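You operate a simulated robot arm through the tools that you are given. There is no shell and no other tool. Be economical: measure what you need, move in short steps, check, and stop when the job is done.

Carry out the task below with a simulated robot arm. There is one attempt and no reset: what you move stays moved.

JOB
The spinner shows UNEVEN: add the yellow glue tube and run it.
Fine: shut the hood, press the green button once and wait till the green lamp is out; leave the dial and the other tubes.
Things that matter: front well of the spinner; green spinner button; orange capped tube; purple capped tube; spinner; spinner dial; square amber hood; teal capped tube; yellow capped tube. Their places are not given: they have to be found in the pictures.

Only the result counts: the job must be done as asked and must still hold three seconds after the hand-in. Knocking over, shifting, dropping, spilling or breaking anything else fails it.

ROBOT AND FRAMES
A 7-joint arm with a two-finger parallel gripper, fixed in place. Base frame: the origin is at the foot of the arm, x ahead of it, y to its left, z up; the work surface is at about z = 0.76. Readings come in m, rad, newtons and seconds.
With the tool pointing down near the work surface it reaches from about 0.3 to 0.7 m from the base axis. Its first joint turns from -1.152 to 1.152 rad. Payload 1.57 kg.
The TCP is the grasp point between the finger pads, 0.03 m short of the fingertips. In the tool frame z runs along the fingers and y along their closing line. Largest opening 0.11 m; finger width 0.024, thickness 0.012; the body of the gripper, 0.048 by 0.112 m, starts 0.078 m behind the TCP.
Orientation is that of the tool frame in the base frame, as a unit quaternion [x, y, z, w]. With the fingers straight down and closing along the base's y, the tool's x points along the base's -x, its y along +y and its z along -z.

CONTROLS
- The arm moves only by the tool drive_tool. Its argument "motion" is text: rows parted by semicolons, each of 7 numbers parted by spaces: the turn, a rotation vector about the tool's x, y, z in degrees, then the shift along the tool's x, y, z in cm, then the gripper command, from -1 (shut) to 1 (fully open), values between in proportion. In form: rx ry rz dx dy dz hand; .... A call has 1 to 8 rows; each row shifts and turns the commanded pose from where the row before left it, along the tool's axes as they then stand. Each row takes 0.2 s and may step no farther than 0.05 m and 0.15 rad from the row before; otherwise, or with a gripper value out of range, the whole call is refused. A pose out of reach is approached as far as the arm can. The call stops where the force on the tool passes 70 N (or 10 N more than at its start, if that is more) or the arm is blocked; 0.2 s more then pass. The fingers move at their own pace (about 0.108 m/s each) and stop on an object; they squeeze with about 25 N. The grip force told is the motor's: it shows also when the fingers shut on nothing. Time passes only in rows, and 0.2 s behind the last, so rows that do not move let the fingers close. The reply holds the time, the measured pose of the TCP, the force on the tool along the base axes, the opening and the grip force, in the units named above and with some noise, with the torque about the TCP (base axes, N m) and any sound that the robot's microphone picked up.
- Cameras (640 x 400 px; columns grow to the right, rows downward): "scene" is fixed at [0.1684, -0.3902, 1.4091]; the picture's right is [0.77, -0.64, 0.00], its down [-0.32, -0.39, -0.86] and it looks along [0.55, 0.67, -0.51] (base axes); focal length 349 px, centre (320, 200). "wrist" rides on the gripper at [0.07, 0.016, -0.141] in the tool frame; the picture's right is [-0.23, 0.97, 0.00], its down [-0.86, -0.20, -0.48] and it looks along [-0.47, -0.11, 0.88] (tool axes); focal length 222 px, centre (320, 200).
- capture(camera): a new picture of that camera. It takes no simulated time.
- point_at(camera, pixels): there is no depth. For up to 12 entries [column, row, z] of the newest picture of that camera ("zoom" is the newest enlarged one), the place [x, y] in the base frame at which the ray of that pixel passes the height z, good to about 0.003 m. It takes no simulated time.
- inspect(camera, box): a new picture of the part [left, top, right, bottom] of that camera's present view, enlarged. It takes no simulated time.
- finish_job(): hands the job in; it is judged then, once.

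Go step by step. Measure first, check grasps and placings, and put right what went wrong. The budget is 80 turns and 38 pictures, counting those below and the enlarged ones. Unless the task says otherwise, let go and move clear before handing in, and close with one line.

The tools are called as name(argument=value, ...) on one line, values as JSON. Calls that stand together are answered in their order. drive_tool: Moves the arm, as the interface text tells. Its arguments: {"type":"object","properties":{"motion":{"type":"string"}},"required":["motion"]} The other tools are called the same way: capture (camera) takes a picture; point_at (camera, pixels) gives the place at which the rays of pixels pass given heights; inspect (camera, box) takes an enlarged picture of a part of a camera's view; finish_job () hands the job in.

At the start:

```text
time_s: 0.0
eef_pos: [0.411, 0.0926, 1.1295]
tool_rot: [0.0, 1.0, 0.001, 0.001]
contact_force: [0.6, 0.5, -0.5]
moment: [0.03, -0.01, 0.01]
opening: 0.1096
finger_force: 0.1
```

scene: 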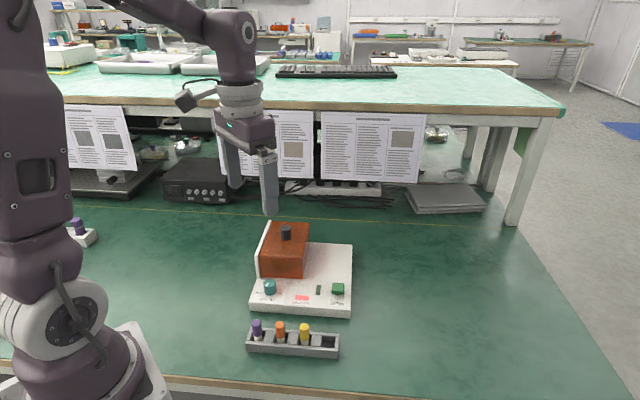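
wrist: 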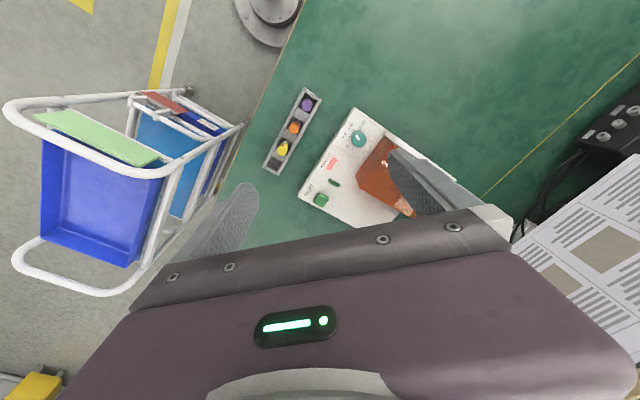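

The scene picture shows the spinner around (300,280) with an amber hood at (285,250), and a rack at (293,342) with purple, orange and yellow tubes. I'll enlarge both.

inspect(camera="scene", box=[230, 210, 370, 370])

inspect(camera="wrist", box=[250, 70, 450, 220])

```text
2.50 times, centred on (300, 290) of scene
```

zoom: 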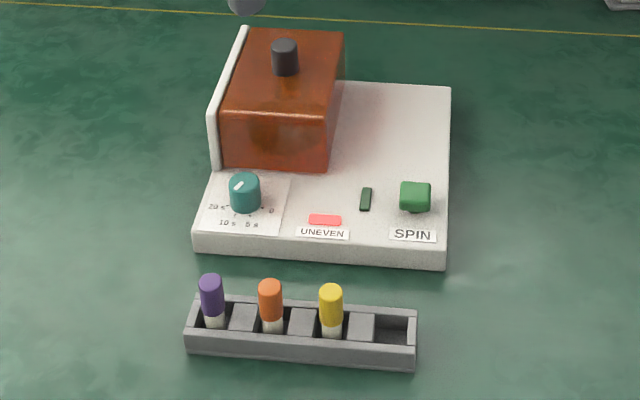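

```text
2.67 times, centred on (350, 145) of wrist
```

zoom: 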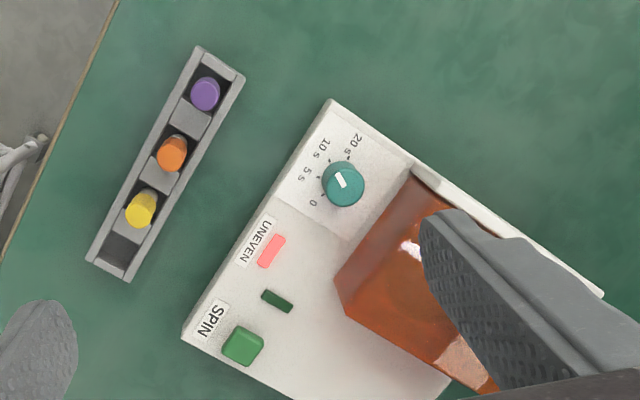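

I'll measure device corners, rack, tubes, hood and knob at several candidate heights, in both cameras.

point_at(camera="scene", pixels=[[250, 310.8, 0.76], [350, 317.2, 0.76], [250, 304, 0.78], [350, 310, 0.78], [352, 244.8, 0.78], [304, 325, 0.82], [338, 293, 0.8], [304, 277, 0.78], [260, 275, 0.78], [286, 227, 0.86], [246, 352, 0.76], [338, 357.6, 0.76]])

point_at(camera="wrist", pixels=[[283, 147, 0.82], [294, 127, 0.82], [307, 105, 0.82], [321, 199, 0.8], [307, 91, 0.79], [275, 171, 0.79], [354, 108, 0.78], [299, 195, 0.78], [388, 141, 0.78], [358, 138, 0.8], [379, 135, 0.84], [356, 176, 0.84]])

```text
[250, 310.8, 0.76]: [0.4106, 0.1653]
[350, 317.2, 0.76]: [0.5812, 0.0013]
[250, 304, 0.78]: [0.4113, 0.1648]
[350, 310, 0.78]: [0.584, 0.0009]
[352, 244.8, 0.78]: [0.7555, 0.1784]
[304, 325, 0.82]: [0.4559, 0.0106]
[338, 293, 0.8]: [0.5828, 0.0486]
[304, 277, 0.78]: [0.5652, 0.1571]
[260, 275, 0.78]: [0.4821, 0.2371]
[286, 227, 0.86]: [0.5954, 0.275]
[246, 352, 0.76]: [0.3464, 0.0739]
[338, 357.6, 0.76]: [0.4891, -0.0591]
```

```text
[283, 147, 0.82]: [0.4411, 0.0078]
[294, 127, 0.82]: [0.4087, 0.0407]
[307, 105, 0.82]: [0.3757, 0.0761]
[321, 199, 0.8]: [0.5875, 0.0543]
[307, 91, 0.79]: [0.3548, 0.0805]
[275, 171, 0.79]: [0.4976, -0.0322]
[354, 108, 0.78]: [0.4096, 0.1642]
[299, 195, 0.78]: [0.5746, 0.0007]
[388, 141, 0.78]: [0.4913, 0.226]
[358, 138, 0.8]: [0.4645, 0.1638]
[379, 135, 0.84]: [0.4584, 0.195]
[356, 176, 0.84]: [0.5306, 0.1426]
```

Device top is near z 0.78 and turned about 46°. I'll turn the tool in line with it and move to look at the hood with the wrist camera.

drive_tool(motion="0 0 0 -3.5 3 0 1; 0 0 0 -3.5 3 0 1; 0 0 -7.7 0 0 0 1; 0 0 -7.7 0 0 0 1; 0 0 -7.7 0 0 0 1; 0 0 -7.7 0 0 0 1; 0 0 -7.7 0 0 0 1; 0 0 -7.7 0 0 0 1")

capture(camera="wrist")

point_at(camera="scene", pixels=[[260.8, 254.8, 0.82], [260.8, 254.8, 0.83], [260.8, 254.8, 0.84], [304, 257, 0.82], [304, 257, 0.83], [304, 257, 0.84], [270, 222, 0.83], [310, 222.8, 0.83], [286, 238.8, 0.83], [286, 228.8, 0.86], [270, 222, 0.84], [310, 222.8, 0.84]])

```text
time_s: 1.8
eef_pos: [0.48, 0.153, 1.1307]
tool_rot: [-0.394, 0.919, 0.0, 0.0]
contact_force: [0.3, -0.1, 0.3]
moment: [0.03, -0.01, 0.01]
opening: 0.1102
finger_force: 0.1
```

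```text
33 pictures are left
```

wrist: 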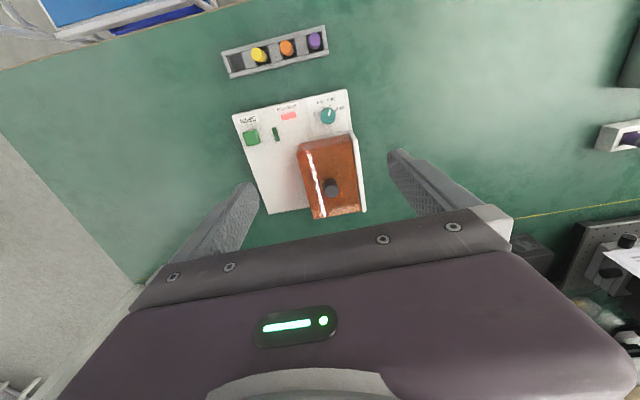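

```text
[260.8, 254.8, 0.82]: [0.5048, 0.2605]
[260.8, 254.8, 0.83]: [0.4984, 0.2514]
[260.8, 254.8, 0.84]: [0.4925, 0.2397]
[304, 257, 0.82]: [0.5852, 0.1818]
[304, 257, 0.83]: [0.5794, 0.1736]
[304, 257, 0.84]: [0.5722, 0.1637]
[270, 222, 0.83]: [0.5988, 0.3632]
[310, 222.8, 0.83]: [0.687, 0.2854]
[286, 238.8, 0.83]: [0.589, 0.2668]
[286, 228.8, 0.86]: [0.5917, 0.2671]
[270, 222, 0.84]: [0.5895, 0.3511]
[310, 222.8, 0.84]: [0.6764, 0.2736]
```

The wrist view shows the hood at (330,178) with the knob at (331,187) and the white plate along its left side. I'll enlarge it to learn how it opens.

inspect(camera="wrist", box=[225, 80, 385, 220])

```text
2.86 times, centred on (305, 150) of wrist
```

zoom: 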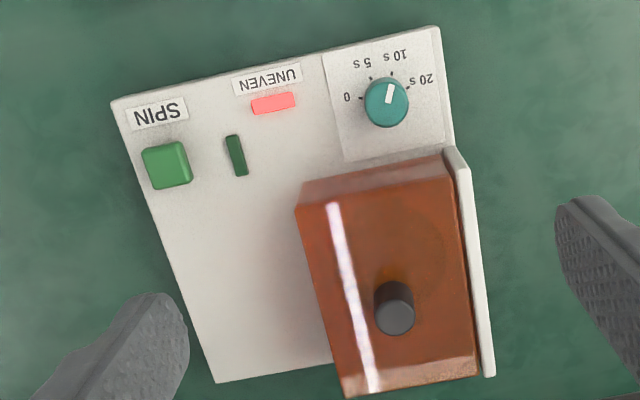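

The knob sits at the hood's centre (about 0.577, 0.251, top near 0.87), and the left plate could be a hinge or a guide. I'll move above the knob with the fingers set to close front-to-back, then look again.

drive_tool(motion="0 0 0 -4.6 0 0 1; 0 0 0 -4.6 0 0 1; 0 0 0 -4.6 0 0 1; 0 0 8.2 0 0 0 1; 0 0 8.2 0 0 0 1; 0 0 8.2 0 0 0 1; 0 0 8.2 0 0 0 1; 0 0 8.2 0 0 0 1")

drive_tool(motion="0 0 8.2 0 0 3 1; 0 0 8.2 0 0 3 1; 0 0 8.2 0 0 3 1; 0 0 8.2 0 0 3 1; 0 0 8.2 0 0 3 1; 0 0 8 0 0 3 1")

capture(camera="wrist")

```text
time_s: 3.6
eef_pos: [0.5744, 0.253, 1.1296]
tool_rot: [-0.045, 0.999, 0.0, 0.0]
contact_force: [-0.1, 0.5, 0.2]
moment: [0.01, -0.03, 0.0]
opening: 0.11
finger_force: 0.1
```

```text
time_s: 5.0
eef_pos: [0.5785, 0.2504, 0.9471]
tool_rot: [0.374, 0.927, 0.001, -0.001]
contact_force: [-0.8, 0.7, -0.3]
moment: [0.01, 0.01, 0.01]
opening: 0.1102
finger_force: 0.0
```

```text
31 pictures are left
```

wrist: 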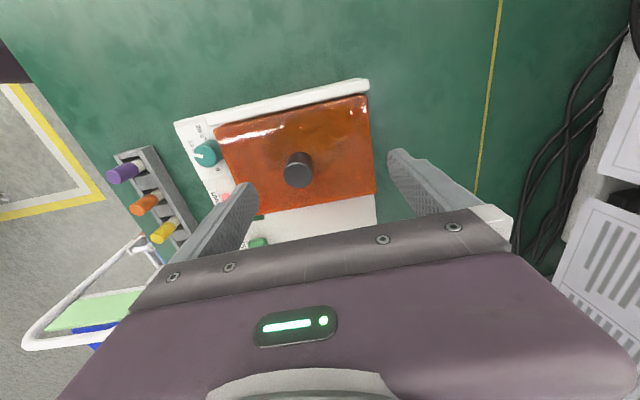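

The knob top shows at (299,175), the hood top corners at (215,125),(366,97),(375,190),(240,213). I'll measure these.

point_at(camera="wrist", pixels=[[298, 176, 0.87], [299, 160, 0.848], [298, 176, 0.865], [215, 128, 0.845], [366, 97, 0.845], [375, 190, 0.845], [240, 213, 0.845], [205, 153, 0.8], [133, 172, 0.82], [146, 204, 0.82], [164, 233, 0.82], [368, 82, 0.845]])

inspect(camera="wrist", box=[100, 70, 400, 250])

```text
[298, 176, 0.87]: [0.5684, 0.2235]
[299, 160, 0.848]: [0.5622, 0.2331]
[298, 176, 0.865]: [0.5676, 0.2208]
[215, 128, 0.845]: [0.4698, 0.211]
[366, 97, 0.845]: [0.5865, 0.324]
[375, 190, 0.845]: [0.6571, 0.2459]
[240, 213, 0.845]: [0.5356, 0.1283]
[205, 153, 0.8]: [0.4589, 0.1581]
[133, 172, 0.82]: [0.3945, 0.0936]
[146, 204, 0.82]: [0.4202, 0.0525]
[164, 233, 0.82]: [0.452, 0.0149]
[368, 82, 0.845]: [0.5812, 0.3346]
```

```text
2.13 times, centred on (250, 160) of wrist
```

zoom: 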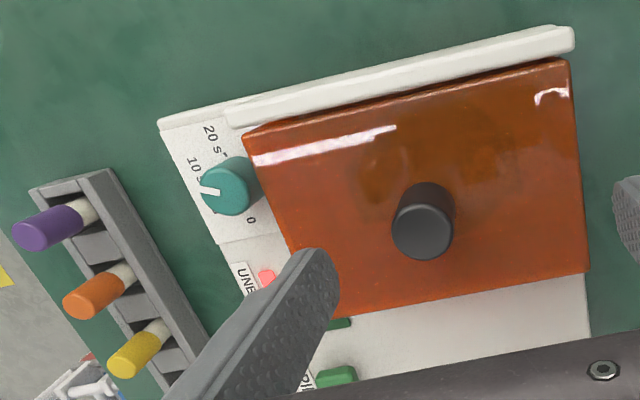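

Triangulating both cameras puts the knob top at about (0.570, 0.235, 0.886), and the hood top near 0.86. I'll centre over it, go down a little and check.

drive_tool(motion="0 0 0 -0.5 -1.75 1 0.2; 0 0 0 0 0 1.5 0.2; 0 0 0 0 0 0 0")

capture(camera="wrist")

inspect(camera="scene", box=[230, 180, 370, 280])

```text
time_s: 5.8
eef_pos: [0.5697, 0.2363, 0.9235]
tool_rot: [0.372, 0.928, 0.0, 0.0]
contact_force: [-0.5, -0.6, 0.4]
moment: [0.02, 0.01, -0.02]
opening: 0.0552
finger_force: 0.0
```

```text
29 pictures are left
```

wrist: 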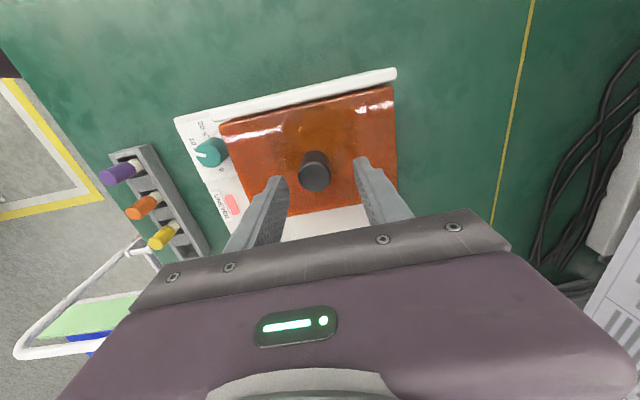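

```text
4.00 times, centred on (300, 230) of scene
```

zoom: 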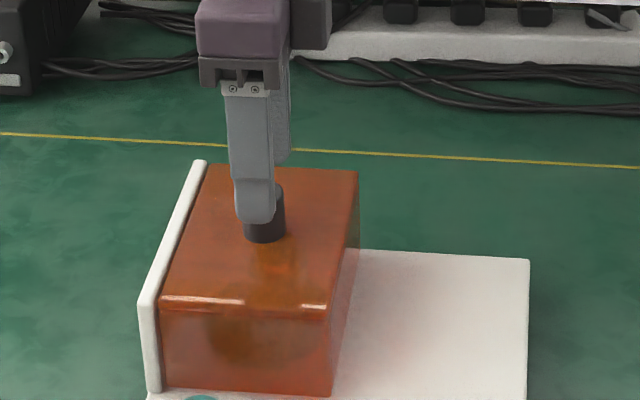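

The knob at (315,172) lies between the fingertips at (280,185) and (362,165). I'll go down about 2.6 cm and close on it.

drive_tool(motion="0 0 0 0 -0.3 1.3 0; 0 0 0 0 0 1.3 0; 0 0 0 0 0 0 -0.6; 0 0 0 0 0 0 -1; 0 0 0 0 0 0 -1")

```text
time_s: 7.0
eef_pos: [0.5669, 0.2318, 0.898]
tool_rot: [0.373, 0.928, -0.001, -0.001]
contact_force: [-12.6, -12.6, 2.7]
moment: [0.15, -0.19, 0.02]
opening: 0.0276
finger_force: 38.7
```

The fingers hold the knob (opening 0.0276), with a 17 N side load toward the front. I'll ease that and then try a gentle lift.

drive_tool(motion="0 0 0 0 -0.3 0 -1; 0 0 0 0 0 -0.4 -1")

```text
time_s: 7.6
eef_pos: [0.5668, 0.2329, 0.9001]
tool_rot: [0.374, 0.928, 0.002, 0.0]
contact_force: [24.9, 8.9, -30.6]
moment: [-0.3, -0.09, -0.03]
opening: 0.0281
finger_force: 38.6
```

Lifting 4 mm met 30 N, so the hood does not simply lift off. I'll go back down, centre, and test sliding it right, away from the plate.

drive_tool(motion="0 0 0 0 0.17 0.4 -1; 0 0 0 -0.4 0 0 -1")

```text
time_s: 8.2
eef_pos: [0.5676, 0.2319, 0.9017]
tool_rot: [0.372, 0.928, 0.001, 0.0]
contact_force: [-0.2, 2.7, 32.5]
moment: [-0.29, 0.41, 0.02]
opening: 0.0276
finger_force: 38.1
```

The tool is now at z 0.9017 and pushed upward, so something shifted. I'll look.

inspect(camera="scene", box=[230, 180, 370, 280])

```text
4.00 times, centred on (300, 230) of scene
```

zoom: 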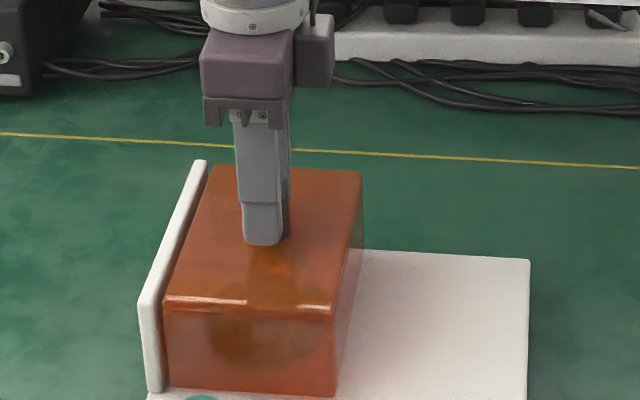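

The hood has moved right, opening a gap beside the plate (left bottom edge 160 → 166), so it slides. I'll ease the vertical load and slide it right in steps.

drive_tool(motion="0 0 0 0 0 -0.3 -1; 0 0 0 -1 0 0 -1; 0 0 0 -1 0 0 -1")

```text
time_s: 9.0
eef_pos: [0.5816, 0.2182, 0.9]
tool_rot: [0.374, 0.927, -0.001, 0.0]
contact_force: [1.8, 2.9, 2.5]
moment: [0.61, -0.28, -0.04]
opening: 0.0274
finger_force: 38.0
```

It slides freely with little force. I'll continue by 6 cm and look.

drive_tool(motion="0 0 0 -1.5 0 0 -1; 0 0 0 -1.5 0 0 -1; 0 0 0 -1.5 0 0 -1; 0 0 0 -1.5 0 0 -1")

inspect(camera="scene", box=[230, 180, 390, 340])

```text
time_s: 10.0
eef_pos: [0.6253, 0.175, 0.8999]
tool_rot: [0.373, 0.928, -0.001, 0.0]
contact_force: [-8.3, -8.3, -1.8]
moment: [0.2, -0.2, 0.0]
opening: 0.0275
finger_force: 37.3
```

```text
2.50 times, centred on (310, 260) of scene
```

zoom: 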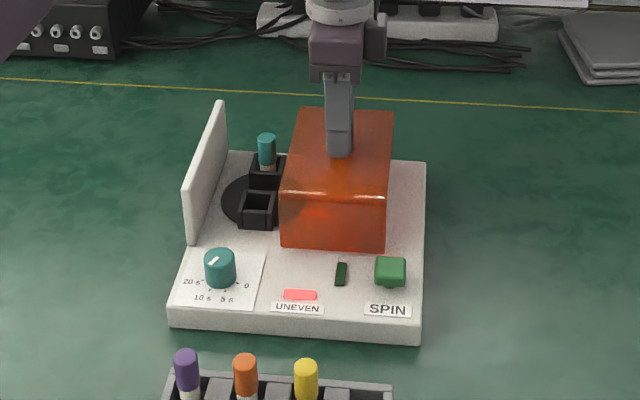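

The rotor shows with the teal tube in the back well and the empty front well at zoom (258,208). I'll slide a further 3 cm to clear it.

drive_tool(motion="0 0 0 -1 -0.1 0 -1; 0 0 0 -1 0 0 -1; 0 0 0 -0.8 0 0 -1")

inspect(camera="scene", box=[230, 180, 390, 340])

```text
time_s: 10.8
eef_pos: [0.6408, 0.1568, 0.9006]
tool_rot: [0.372, 0.928, 0.0, -0.006]
contact_force: [-32.8, 8.0, 0.5]
moment: [0.16, 0.06, -0.06]
opening: 0.0274
finger_force: 37.3
```

```text
2.50 times, centred on (310, 260) of scene
```

zoom: 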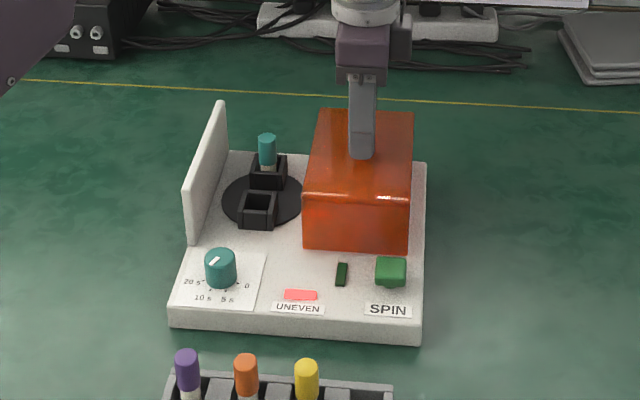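

The slide stopped (30 N toward the left), so the hood is fully open. I'll release the knob and rise clear.

drive_tool(motion="0 0 0 0.5 0 0 -1; 0 0 0 0 0 0 0.1; 0 0 0 0 0 0 0.1; 0 0 0 0 0 -3 0.1; 0 0 0 0 0 -4 0.1; 0 0 0 0 0 -4 0.1; 0 0 0 3 0 -4 0.1; 0 0 0 3 0 -2 0.1")

capture(camera="wrist")

capture(camera="scene")

```text
time_s: 12.6
eef_pos: [0.595, 0.1997, 1.0708]
tool_rot: [0.372, 0.928, 0.0, 0.001]
contact_force: [-0.9, 0.0, -0.1]
moment: [-0.01, -0.01, -0.01]
opening: 0.0603
finger_force: 0.1
```

```text
24 pictures are left
```

wrist: 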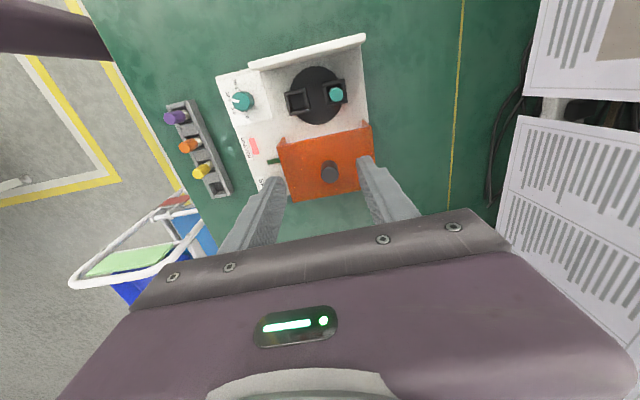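

```text
23 pictures are left
```

scene: 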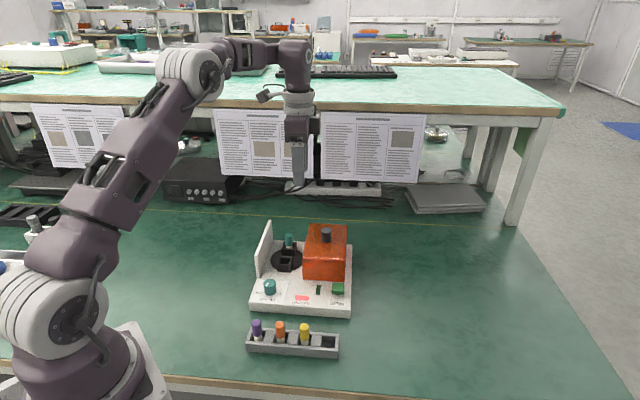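

Front well is at wrist (298,102) and scene (285,261), teal tube at wrist (336,95). I'll enlarge both for accurate pixels.

inspect(camera="wrist", box=[150, 50, 390, 200])

point_at(camera="scene", pixels=[[285.2, 259.5, 0.79], [285.2, 259.5, 0.8], [285.2, 259.5, 0.81], [304, 325, 0.82], [304, 325, 0.83], [304, 325, 0.84], [288.8, 235, 0.83], [288.8, 235, 0.85], [338, 287, 0.79], [338, 287, 0.8]])

```text
2.67 times, centred on (270, 125) of wrist
```

zoom: 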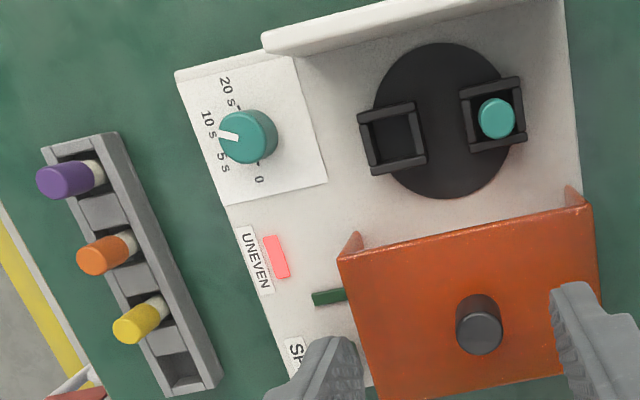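

```text
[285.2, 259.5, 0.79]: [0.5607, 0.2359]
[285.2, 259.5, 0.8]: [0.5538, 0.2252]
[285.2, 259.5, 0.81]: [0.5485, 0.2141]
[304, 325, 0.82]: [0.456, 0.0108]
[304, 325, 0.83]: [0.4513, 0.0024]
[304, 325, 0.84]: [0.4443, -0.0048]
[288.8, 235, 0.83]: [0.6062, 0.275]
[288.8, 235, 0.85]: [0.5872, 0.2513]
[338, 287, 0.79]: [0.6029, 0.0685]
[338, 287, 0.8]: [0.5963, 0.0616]
```

Now the same points from the enlarged wrist view.

point_at(camera="zoom", pixels=[[393, 138, 0.8], [393, 138, 0.81], [393, 138, 0.82], [128, 326, 0.82], [128, 326, 0.83], [128, 326, 0.84], [494, 117, 0.83], [494, 117, 0.85], [175, 352, 0.78], [108, 203, 0.79], [440, 120, 0.78], [188, 372, 0.765]])

```text
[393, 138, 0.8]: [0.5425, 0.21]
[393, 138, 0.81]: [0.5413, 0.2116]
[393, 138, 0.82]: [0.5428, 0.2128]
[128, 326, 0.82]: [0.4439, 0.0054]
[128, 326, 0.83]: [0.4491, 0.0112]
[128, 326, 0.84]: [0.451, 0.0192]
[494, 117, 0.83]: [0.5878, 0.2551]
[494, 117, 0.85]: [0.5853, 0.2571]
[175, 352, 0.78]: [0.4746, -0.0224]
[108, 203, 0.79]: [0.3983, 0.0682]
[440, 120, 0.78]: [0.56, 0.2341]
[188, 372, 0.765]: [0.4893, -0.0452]
```

Estimates: front well (0.543, 0.211), rim z ≈ 0.813; yellow cap top (0.449, 0.007, 0.825); teal cap top z ≈ 0.848. I'll go above the yellow tube at safe height and check.

drive_tool(motion="0 0 0 -0.46 -4 2 0; 0 0 0 -0.46 -4 2 0; 0 0 0 -0.46 -4 2 0; 0 0 0 -0.46 -4 2 0; 0 0 0 -0.46 -4 2 0; 0 0 0 -0.46 -4 2 0; 0 0 0 0 0 2.5 0; 0 0 0 0 0 2.3 0")

capture(camera="wrist")

```text
time_s: 14.4
eef_pos: [0.45, 0.0097, 0.9005]
tool_rot: [0.374, 0.928, 0.0, 0.0]
contact_force: [0.2, 0.3, 0.9]
moment: [0.01, 0.01, 0.01]
opening: 0.0553
finger_force: 0.1
```

```text
21 pictures are left
```

wrist: 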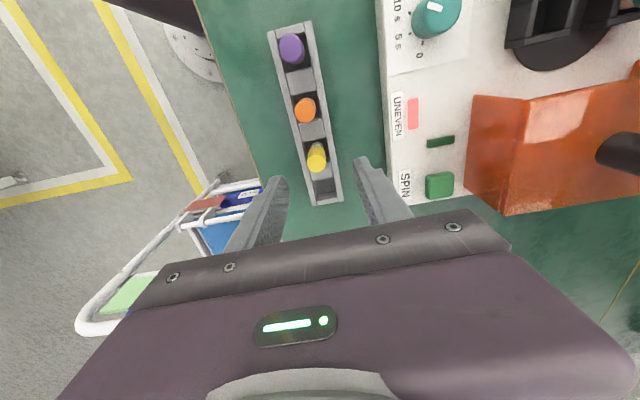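

The yellow cap top shows at about (316,161); I'll enlarge to be exact.

inspect(camera="wrist", box=[250, 90, 410, 210])

inspect(camera="scene", box=[240, 290, 360, 370])

```text
3.33 times, centred on (330, 150) of wrist
```

zoom: 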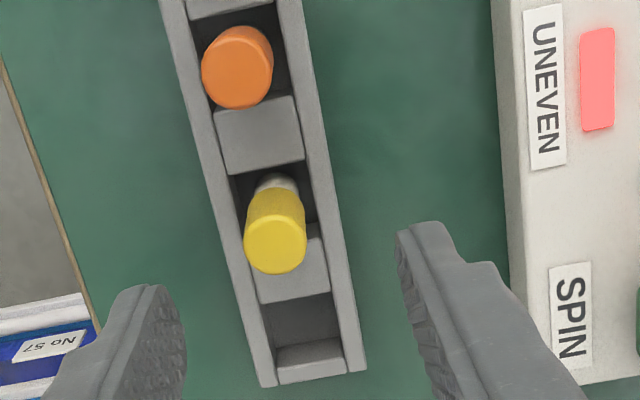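

```text
5.00 times, centred on (300, 330) of scene
```

zoom: 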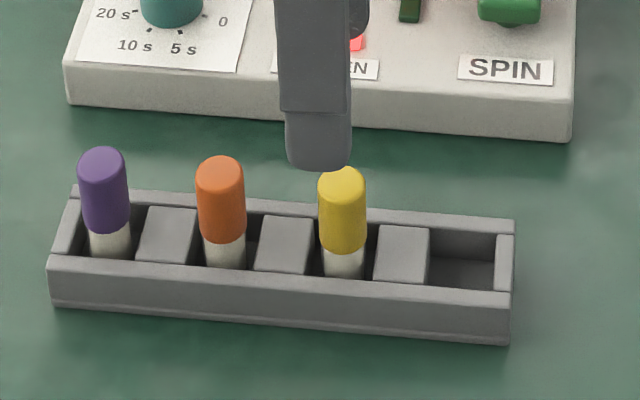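

point_at(camera="wrist", pixels=[[316.5, 164.1, 0.82], [316.5, 164.1, 0.83], [316.5, 164.1, 0.84], [312.5, 205.5, 0.785], [339.5, 201.5, 0.785]])

point_at(camera="scene", pixels=[[304.6, 325.6, 0.82], [304.6, 325.6, 0.83], [304.6, 325.6, 0.84], [338, 348.5, 0.78], [338, 348.5, 0.79], [339, 334, 0.785]])

```text
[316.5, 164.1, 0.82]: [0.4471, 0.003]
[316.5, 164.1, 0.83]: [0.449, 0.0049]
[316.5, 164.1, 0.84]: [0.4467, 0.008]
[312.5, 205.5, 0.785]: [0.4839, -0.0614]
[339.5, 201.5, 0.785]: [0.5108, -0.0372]
```

```text
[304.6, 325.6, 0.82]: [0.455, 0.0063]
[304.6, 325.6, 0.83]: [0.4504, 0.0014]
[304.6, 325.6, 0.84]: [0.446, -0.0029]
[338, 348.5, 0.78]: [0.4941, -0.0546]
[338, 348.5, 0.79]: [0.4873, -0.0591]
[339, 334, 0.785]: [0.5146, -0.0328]
```

Cap top is near (0.449, 0.003, 0.83), rack top about 0.79. I'll correct by a few mm, go down to z ≈ 0.829 and close.

drive_tool(motion="0 0 0 -0.4 -0.55 1.5 0; 0 0 0 0 0 2.0 0; 0 0 0 0 0 2.0 0; 0 0 0 0 0 1.6 0; 0 0 0 0 0 0 -0.5; 0 0 0 0 0 0 -1; 0 0 0 0 0 0 -1")

inspect(camera="scene", box=[240, 290, 360, 370])

```text
time_s: 16.0
eef_pos: [0.4503, -0.0003, 0.8329]
tool_rot: [0.373, 0.928, 0.0, 0.0]
contact_force: [0.4, -0.7, 0.0]
moment: [-0.02, 0.01, 0.01]
opening: 0.0184
finger_force: 24.6
```

```text
5.00 times, centred on (300, 330) of scene
```

zoom: 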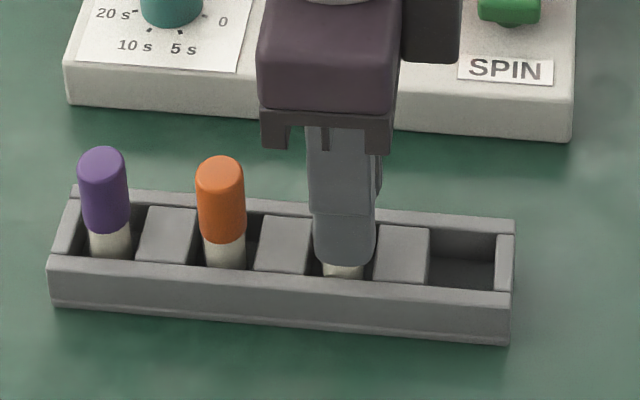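

The cap is held (opening 0.0184, steady force). I'll lift straight up and check.

drive_tool(motion="0 0 0 0 0 -1.5 -1; 0 0 0 0 0 -3 -1; 0 0 0 0 0 -4 -1; 0 0 0 0 0 -4 -1")

inspect(camera="scene", box=[220, 210, 380, 370])

inspect(camera="wrist", box=[240, 60, 440, 210])

```text
time_s: 17.0
eef_pos: [0.4481, 0.0034, 0.9622]
tool_rot: [0.373, 0.928, -0.001, 0.0]
contact_force: [-0.5, 0.2, 0.3]
moment: [0.01, 0.0, 0.0]
opening: 0.0183
finger_force: 25.7
```

```text
2.50 times, centred on (300, 290) of scene
```

zoom: 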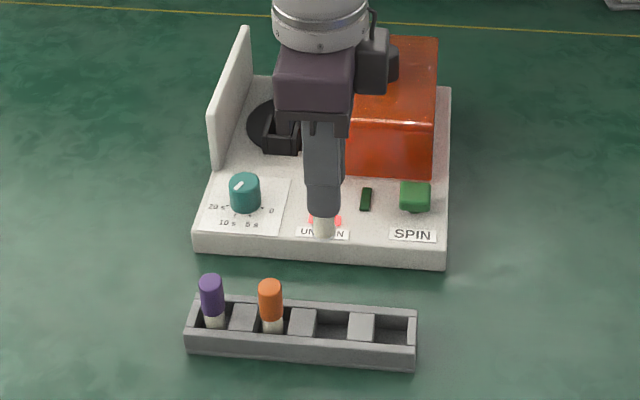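

```text
2.67 times, centred on (340, 135) of wrist
```

zoom: 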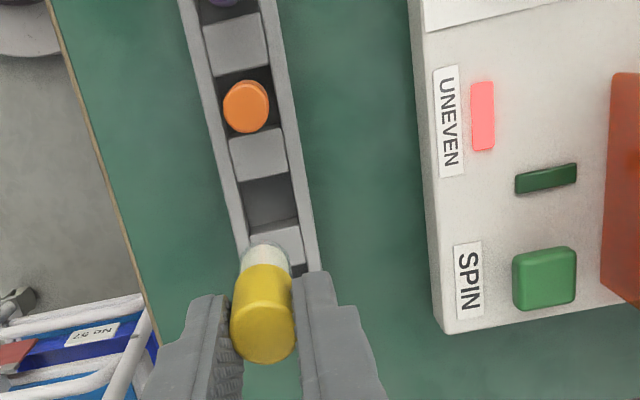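

The tube hangs upright between the fingers. I'll measure its offset from the TCP.

point_at(camera="zoom", pixels=[[264, 332, 0.96], [264, 332, 0.955], [268, 250, 0.9]])

```text
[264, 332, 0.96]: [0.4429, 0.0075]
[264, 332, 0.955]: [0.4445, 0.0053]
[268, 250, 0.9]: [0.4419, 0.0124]
```

The tube sits about 5 mm left of the TCP line. I'll carry it above the front well and check.

drive_tool(motion="0 0 0 1.38 4.33 0 -1; 0 0 0 1.38 4.33 0 -1; 0 0 0 1.38 4.33 0 -1; 0 0 0 1.38 4.33 0 -1; 0 0 0 1.38 4.33 0 -1; 0 0 0 0 0 3 -1; 0 0 0 0 0 1.5 -1; 0 0 0 0 0 0 -1")

inspect(camera="wrist", box=[240, 60, 440, 210])

inspect(camera="scene", box=[240, 200, 360, 290])

```text
time_s: 18.8
eef_pos: [0.5506, 0.2041, 0.9136]
tool_rot: [0.373, 0.928, 0.0, 0.001]
contact_force: [0.1, 0.2, -0.9]
moment: [-0.02, -0.01, 0.01]
opening: 0.0184
finger_force: 25.5
```

```text
2.67 times, centred on (340, 135) of wrist
```

zoom: 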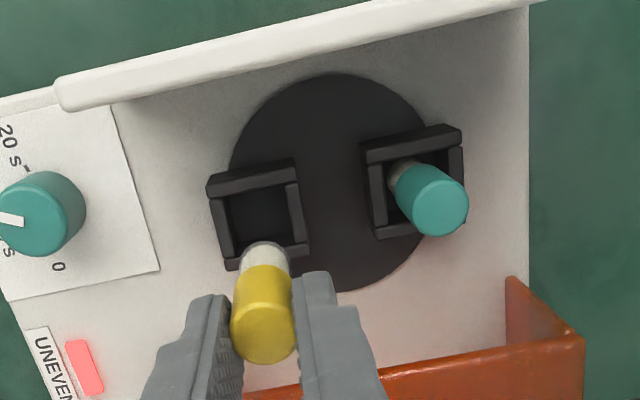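

```text
4.44 times, centred on (300, 245) of scene
```

zoom: 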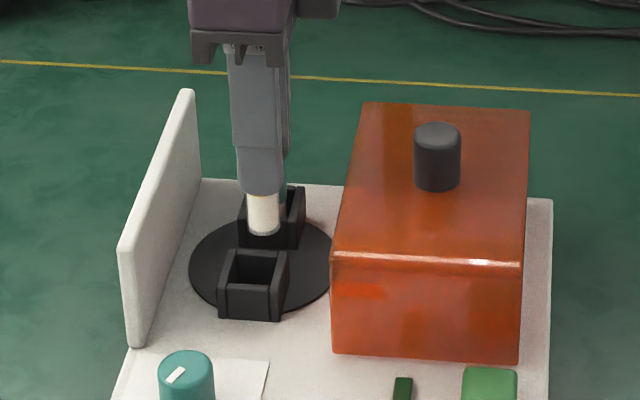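

Tube bottom shows at scene-zoom (264,231), well rim centre at (256,270). I'll compute both.

point_at(camera="zoom", pixels=[[264, 231, 0.84], [264, 231, 0.85], [264, 231, 0.855], [256, 270, 0.805], [256, 270, 0.81], [256, 270, 0.815]])

point_at(camera="wrist", pixels=[[316.75, 141.4, 0.805], [316.75, 141.4, 0.815], [311.5, 184.5, 0.912], [311.5, 184.5, 0.908], [418, 116, 0.848]])

```text
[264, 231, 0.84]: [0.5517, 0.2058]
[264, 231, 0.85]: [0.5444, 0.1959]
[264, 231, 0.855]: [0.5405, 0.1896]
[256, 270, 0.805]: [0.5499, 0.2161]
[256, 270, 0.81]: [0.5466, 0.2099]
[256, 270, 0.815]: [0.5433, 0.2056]
```

```text
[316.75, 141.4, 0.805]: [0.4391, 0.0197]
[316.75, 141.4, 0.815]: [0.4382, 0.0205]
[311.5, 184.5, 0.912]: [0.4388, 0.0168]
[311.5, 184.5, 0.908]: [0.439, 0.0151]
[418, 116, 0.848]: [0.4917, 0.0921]
```

Both cameras agree: the tube must go about 6 mm left and 6 mm back. I'll shift, lower 1.8 cm and recheck.

drive_tool(motion="0 0 0 0.6 0.6 0 -1; 0 0 0 0 0 1.8 -1; 0 0 0 0 0 0 -1")

inspect(camera="scene", box=[250, 210, 330, 280])

inspect(camera="wrist", box=[240, 60, 440, 210])

```text
time_s: 19.6
eef_pos: [0.5518, 0.2107, 0.8964]
tool_rot: [0.373, 0.928, 0.0, 0.0]
contact_force: [0.1, 0.7, -0.5]
moment: [0.03, -0.02, 0.01]
opening: 0.0189
finger_force: 24.3
```

```text
5.71 times, centred on (290, 245) of scene
```

zoom: 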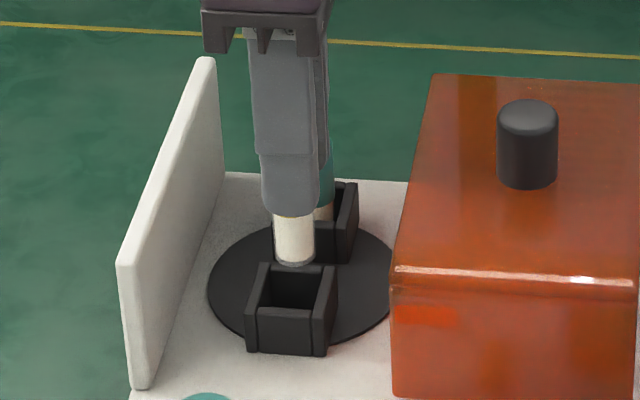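

```text
2.67 times, centred on (340, 135) of wrist
```

zoom: 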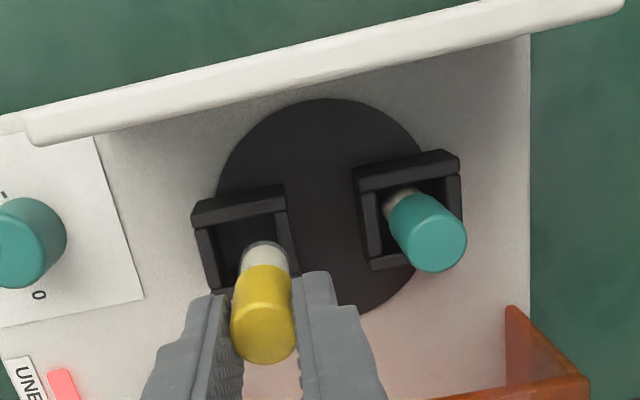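

Re-reading the wrist view against the nadir line (tube column ≈265 vs well centre 247), the tube is about 7 mm too far back; my earlier pixel was mistaken. I'll shift it forward and recheck.

drive_tool(motion="0 0 0 0 0 -0.5 -1; 0 0 0 -0.1 -0.75 0 -1; 0 0 0 0 0 0 -1")

inspect(camera="wrist", box=[240, 60, 440, 210])

inspect(camera="scene", box=[250, 210, 330, 280])

```text
time_s: 20.4
eef_pos: [0.547, 0.2067, 0.9002]
tool_rot: [0.373, 0.928, -0.001, 0.0]
contact_force: [0.1, -0.3, 0.3]
moment: [-0.01, 0.02, 0.01]
opening: 0.0184
finger_force: 25.1
```

```text
2.67 times, centred on (340, 135) of wrist
```

zoom: 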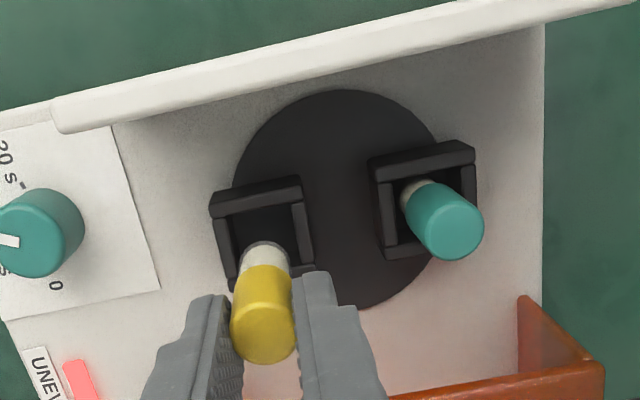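

```text
5.71 times, centred on (290, 245) of scene
```

zoom: 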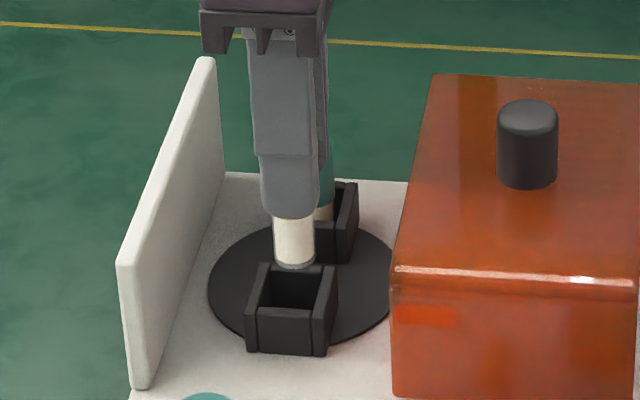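

Now the tube projects to (265,227) against the well centre (264,231), aligned. I'll lower it in small steps watching force.

drive_tool(motion="0 0 0 -0.1 0 1 -1; 0 0 0 0 0 1 -1; 0 0 0 0 0 0.7 -1; 0 0 0 0 0 0 -1")

inspect(camera="scene", box=[250, 210, 330, 280])

```text
time_s: 21.4
eef_pos: [0.5479, 0.2048, 0.8738]
tool_rot: [0.373, 0.928, 0.001, 0.002]
contact_force: [0.8, -0.4, 22.5]
moment: [-0.11, -0.13, 0.02]
opening: 0.0185
finger_force: 25.1
```

```text
5.71 times, centred on (290, 245) of scene
```

zoom: 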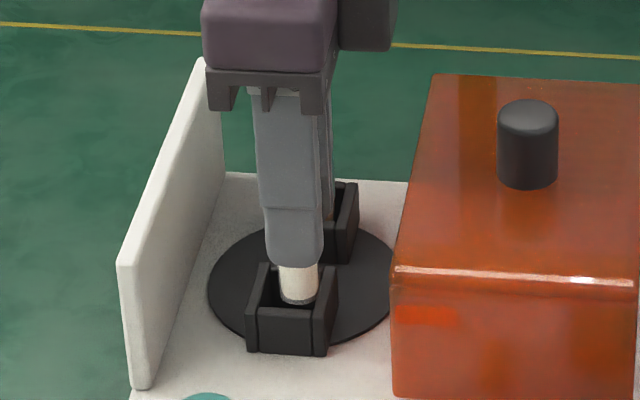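

Contact 22 N at the rim: the tube bottom at (299,293) is 2–3 mm right of the well centre (293,290). I'll rise slightly, shift left and a touch back, and lower again.

drive_tool(motion="0 0 0 0 0 -0.5 -1; 0 0 0 0.27 0.2 0 -1; 0 0 0 0 0 0.5 -1; 0 0 0 0 0 0.4 -1; 0 0 0 0 0 0 -1")

inspect(camera="scene", box=[250, 210, 330, 280])

```text
time_s: 22.6
eef_pos: [0.5464, 0.2103, 0.8675]
tool_rot: [0.372, 0.928, 0.0, 0.0]
contact_force: [0.4, 0.2, -0.6]
moment: [0.0, 0.01, -0.01]
opening: 0.0183
finger_force: 25.3
```

```text
5.71 times, centred on (290, 245) of scene
```

zoom: 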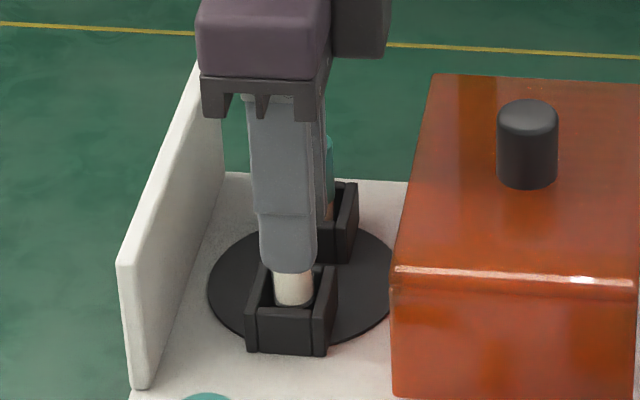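

No force now at z 0.8675 and the tube is inside the walls. I'll lower further until it seats.

drive_tool(motion="0 0 0 0 0 0.6 -1; 0 0 0 0 0 0.6 -1; 0 0 0 0 0 0.3 -1; 0 0 0 0 0 0 -1")

```text
time_s: 23.6
eef_pos: [0.5454, 0.2101, 0.8531]
tool_rot: [0.374, 0.928, 0.0, 0.001]
contact_force: [-0.5, -0.2, 0.1]
moment: [-0.04, -0.01, -0.01]
opening: 0.0185
finger_force: 25.3
```

drive_tool(motion="0 0 0 0 0 0.3 -1; 0 0 0 0 0 0.2 -1; 0 0 0 0 0 0 -1")

inspect(camera="scene", box=[250, 210, 330, 280])

```text
time_s: 24.4
eef_pos: [0.5458, 0.209, 0.85]
tool_rot: [0.374, 0.928, 0.0, 0.0]
contact_force: [-4.3, -3.5, 24.6]
moment: [0.02, 0.35, -0.03]
opening: 0.0187
finger_force: 25.2
```

```text
5.71 times, centred on (290, 245) of scene
```

zoom: 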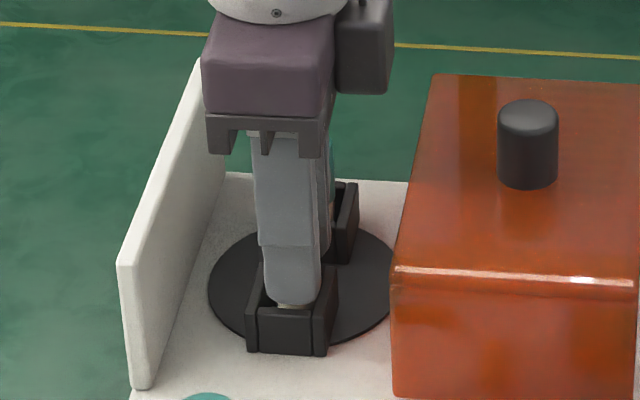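

24 N at z 0.850, which matches the expected seated height. I'll ease, open modestly, and rise.

drive_tool(motion="0 0 0 0 0 -0.2 -1; 0 0 0 0 0 0 -0.2; 0 0 0 0 0 0 -0.2; 0 0 0 0 0 -2 -0.2; 0 0 0 0 0 -3 -0.2; 0 0 0 0 0 -3 -0.2; 0 0 0 0 0 -3 -0.2")

inspect(camera="scene", box=[240, 200, 370, 320])

capture(camera="wrist")

```text
time_s: 26.0
eef_pos: [0.5456, 0.2116, 0.959]
tool_rot: [0.373, 0.928, 0.001, 0.001]
contact_force: [-0.4, -0.4, 0.2]
moment: [0.02, -0.01, -0.02]
opening: 0.044
finger_force: 0.1
```

```text
3.33 times, centred on (305, 260) of scene
```

zoom: 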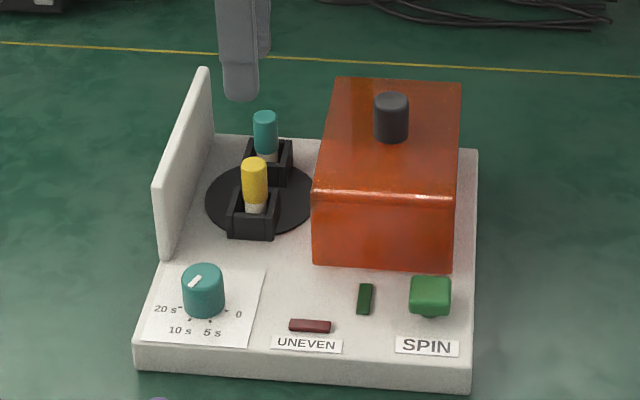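

```text
5 pictures are left
```

wrist: 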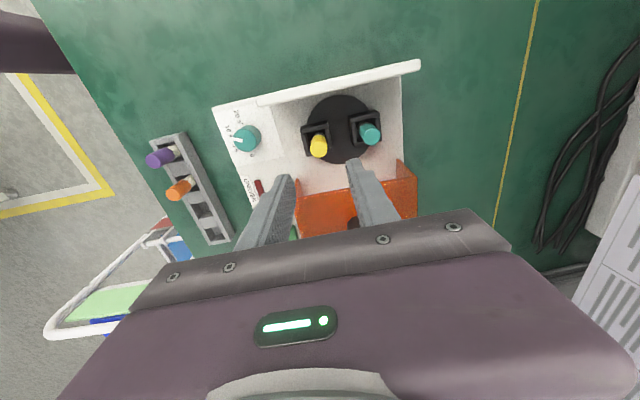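

The tube is seated upright and the UNEVEN lamp has gone dark. I'll measure the knob and the button from the enlarged scene picture.

point_at(camera="zoom", pixels=[[391, 101, 0.886], [391, 101, 0.882], [430, 287, 0.79], [430, 287, 0.795], [430, 287, 0.8], [430, 314, 0.78], [252, 166, 0.848]])

drive_tool(motion="0 0 0 -2.6 0.7 -0.5 0; 0 0 0 -2.7 0.7 0 0; 0 0 0 -2.7 0.65 0 0; 0 0 0 -2.7 0.65 0 0; 0 0 0 0 0 0 0")

```text
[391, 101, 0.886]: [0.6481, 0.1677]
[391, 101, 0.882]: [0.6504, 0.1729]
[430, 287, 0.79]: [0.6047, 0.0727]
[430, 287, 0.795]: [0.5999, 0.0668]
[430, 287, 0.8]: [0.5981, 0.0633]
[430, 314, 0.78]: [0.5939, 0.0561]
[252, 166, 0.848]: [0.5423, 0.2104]
```

```text
time_s: 27.2
eef_pos: [0.6423, 0.1547, 0.9648]
tool_rot: [0.373, 0.928, 0.0, 0.0]
contact_force: [0.5, 0.6, 0.2]
moment: [0.03, 0.0, 0.02]
opening: 0.0548
finger_force: 0.1
```

The TCP is over the knob. I'll lower to 0.900, as before, and grip.

drive_tool(motion="0 0 0 0.2 0.3 2 0; 0 0 0 0 0 2 0; 0 0 0 0 0 1.5 0; 0 0 0 0 0 1 0; 0 0 0 0 0 0 -0.6; 0 0 0 0 0 0 -1; 0 0 0 0 0 0 -1")

```text
time_s: 28.8
eef_pos: [0.6422, 0.1569, 0.9014]
tool_rot: [0.373, 0.928, -0.001, -0.001]
contact_force: [-16.3, -12.0, 3.5]
moment: [0.13, 0.05, 0.12]
opening: 0.0274
finger_force: 37.8
```

Knob gripped (0.0274). I'll ease the side load and slide the hood left by 9.5 cm.

drive_tool(motion="0 0 0 0 -0.2 0 -1; 0 0 0 1 0 0 -1; 0 0 0 1.5 0 0 -1; 0 0 0 1.5 0 0 -1; 0 0 0 1.5 0 0 -1; 0 0 0 1.5 0 0 -1; 0 0 0 1.5 0 0 -1; 0 0 0 1 0 0 -1")

```text
time_s: 30.6
eef_pos: [0.5733, 0.2246, 0.9007]
tool_rot: [0.373, 0.928, 0.002, 0.002]
contact_force: [13.9, 14.2, 11.5]
moment: [-0.18, -0.02, -0.1]
opening: 0.0272
finger_force: 37.7
```

About 1 cm is left. I'll push to the plate in small steps until it resists.

drive_tool(motion="0 0 0 0.5 0.1 -0.1 -1; 0 0 0 0.5 0 0 -1; 0 0 0 0.4 0 0 -1; 0 0 0 0 0 0 -1")

```text
time_s: 31.6
eef_pos: [0.5666, 0.2315, 0.9007]
tool_rot: [0.374, 0.928, 0.002, 0.004]
contact_force: [41.1, -1.3, -13.3]
moment: [-0.44, -0.46, -0.25]
opening: 0.0274
finger_force: 38.2
```

The hood is back at its starting place against the stop. I'll release, rise, and move toward above the green button.

drive_tool(motion="0 0 0 -0.4 0 0 -1; 0 0 0 0 0 0 -0.1; 0 0 0 0 0 0 0; 0 0 0 0 0 -3 0; 0 0 0 0 0 -4 0; 0 0 0 -3.45 -2.67 0 -0.5; 0 0 0 -3.45 -2.67 0 -1; 0 0 0 -3.45 -2.67 0 -1")

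drive_tool(motion="0 0 0 -3.05 -2.67 2 -1; 0 0 0 0 0 2 -1; 0 0 0 0 0 0 -1")

capture(camera="wrist")

```text
time_s: 33.4
eef_pos: [0.5831, 0.1017, 0.971]
tool_rot: [0.373, 0.928, -0.001, 0.0]
contact_force: [0.8, -0.8, -0.7]
moment: [0.06, -0.01, -0.01]
opening: 0.0
finger_force: 21.3
```

```text
time_s: 34.2
eef_pos: [0.5893, 0.0606, 0.9299]
tool_rot: [0.373, 0.928, 0.0, 0.0]
contact_force: [0.9, 0.6, -0.4]
moment: [-0.01, 0.01, -0.02]
opening: 0.0
finger_force: 21.7
```

```text
4 pictures are left
```

wrist: 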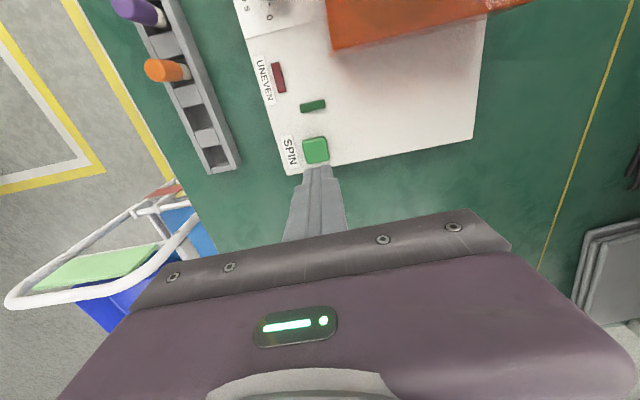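

The button top is at wrist (316,150). I'll get its place.

point_at(camera="wrist", pixels=[[316, 149, 0.8], [316, 149, 0.805], [304, 141, 0.8], [328, 158, 0.8], [320.5, 145.8, 0.8]])

```text
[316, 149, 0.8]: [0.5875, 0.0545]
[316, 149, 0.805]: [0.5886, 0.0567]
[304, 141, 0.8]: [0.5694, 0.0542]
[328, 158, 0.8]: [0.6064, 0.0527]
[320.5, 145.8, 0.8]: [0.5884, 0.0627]
```

Button centre is about (0.588, 0.056), top near 0.805. I'll shift 5 mm and go down close above it.

drive_tool(motion="0 0 0 -0.4 -0.4 2 -1; 0 0 0 0 0 3 -1; 0 0 0 0 0 2.5 -1; 0 0 0 0 0 0.6 -1; 0 0 0 0 0 0 -1")

```text
time_s: 35.4
eef_pos: [0.5901, 0.0545, 0.8511]
tool_rot: [0.373, 0.928, 0.0, -0.001]
contact_force: [-1.3, 0.1, 0.1]
moment: [0.01, 0.0, 0.02]
opening: 0.0001
finger_force: 20.9
```

Tip at about 0.821 with no contact. I'll go on down in small steps.

drive_tool(motion="0 0 0 0 0 0.5 -1; 0 0 0 0 0 0.4 -1; 0 0 0 0 0 0.3 -1; 0 0 0 0 0 0.3 -1")

```text
time_s: 36.4
eef_pos: [0.5896, 0.0554, 0.8353]
tool_rot: [0.373, 0.928, 0.0, 0.0]
contact_force: [-1.9, -1.0, 4.7]
moment: [-0.02, 0.05, 0.04]
opening: 0.0
finger_force: 21.6
heard: click
```

A click was heard with 4.7 N, so the button is pressed. I'll rise and look at the lamp.

drive_tool(motion="0 0 0 0 0 -2 -1; 0 0 0 0 0 -4 -1; 0 0 0 0 0 -4 -1")

inspect(camera="scene", box=[230, 210, 370, 370])

```text
time_s: 37.2
eef_pos: [0.591, 0.0504, 0.9366]
tool_rot: [0.374, 0.928, 0.0, 0.0]
contact_force: [0.5, -0.7, -0.3]
moment: [-0.04, 0.03, 0.0]
opening: 0.0
finger_force: 21.2
```

```text
2.50 times, centred on (300, 290) of scene
```

zoom: 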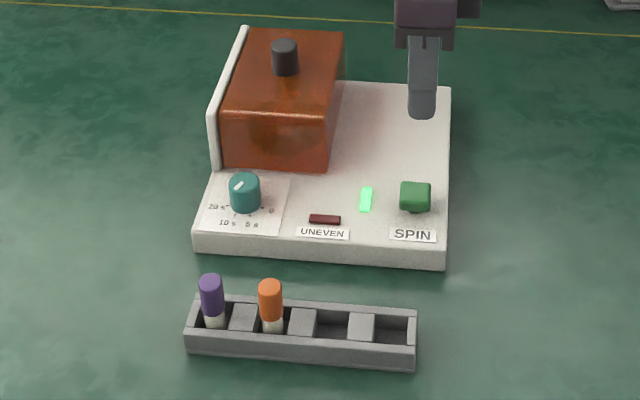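

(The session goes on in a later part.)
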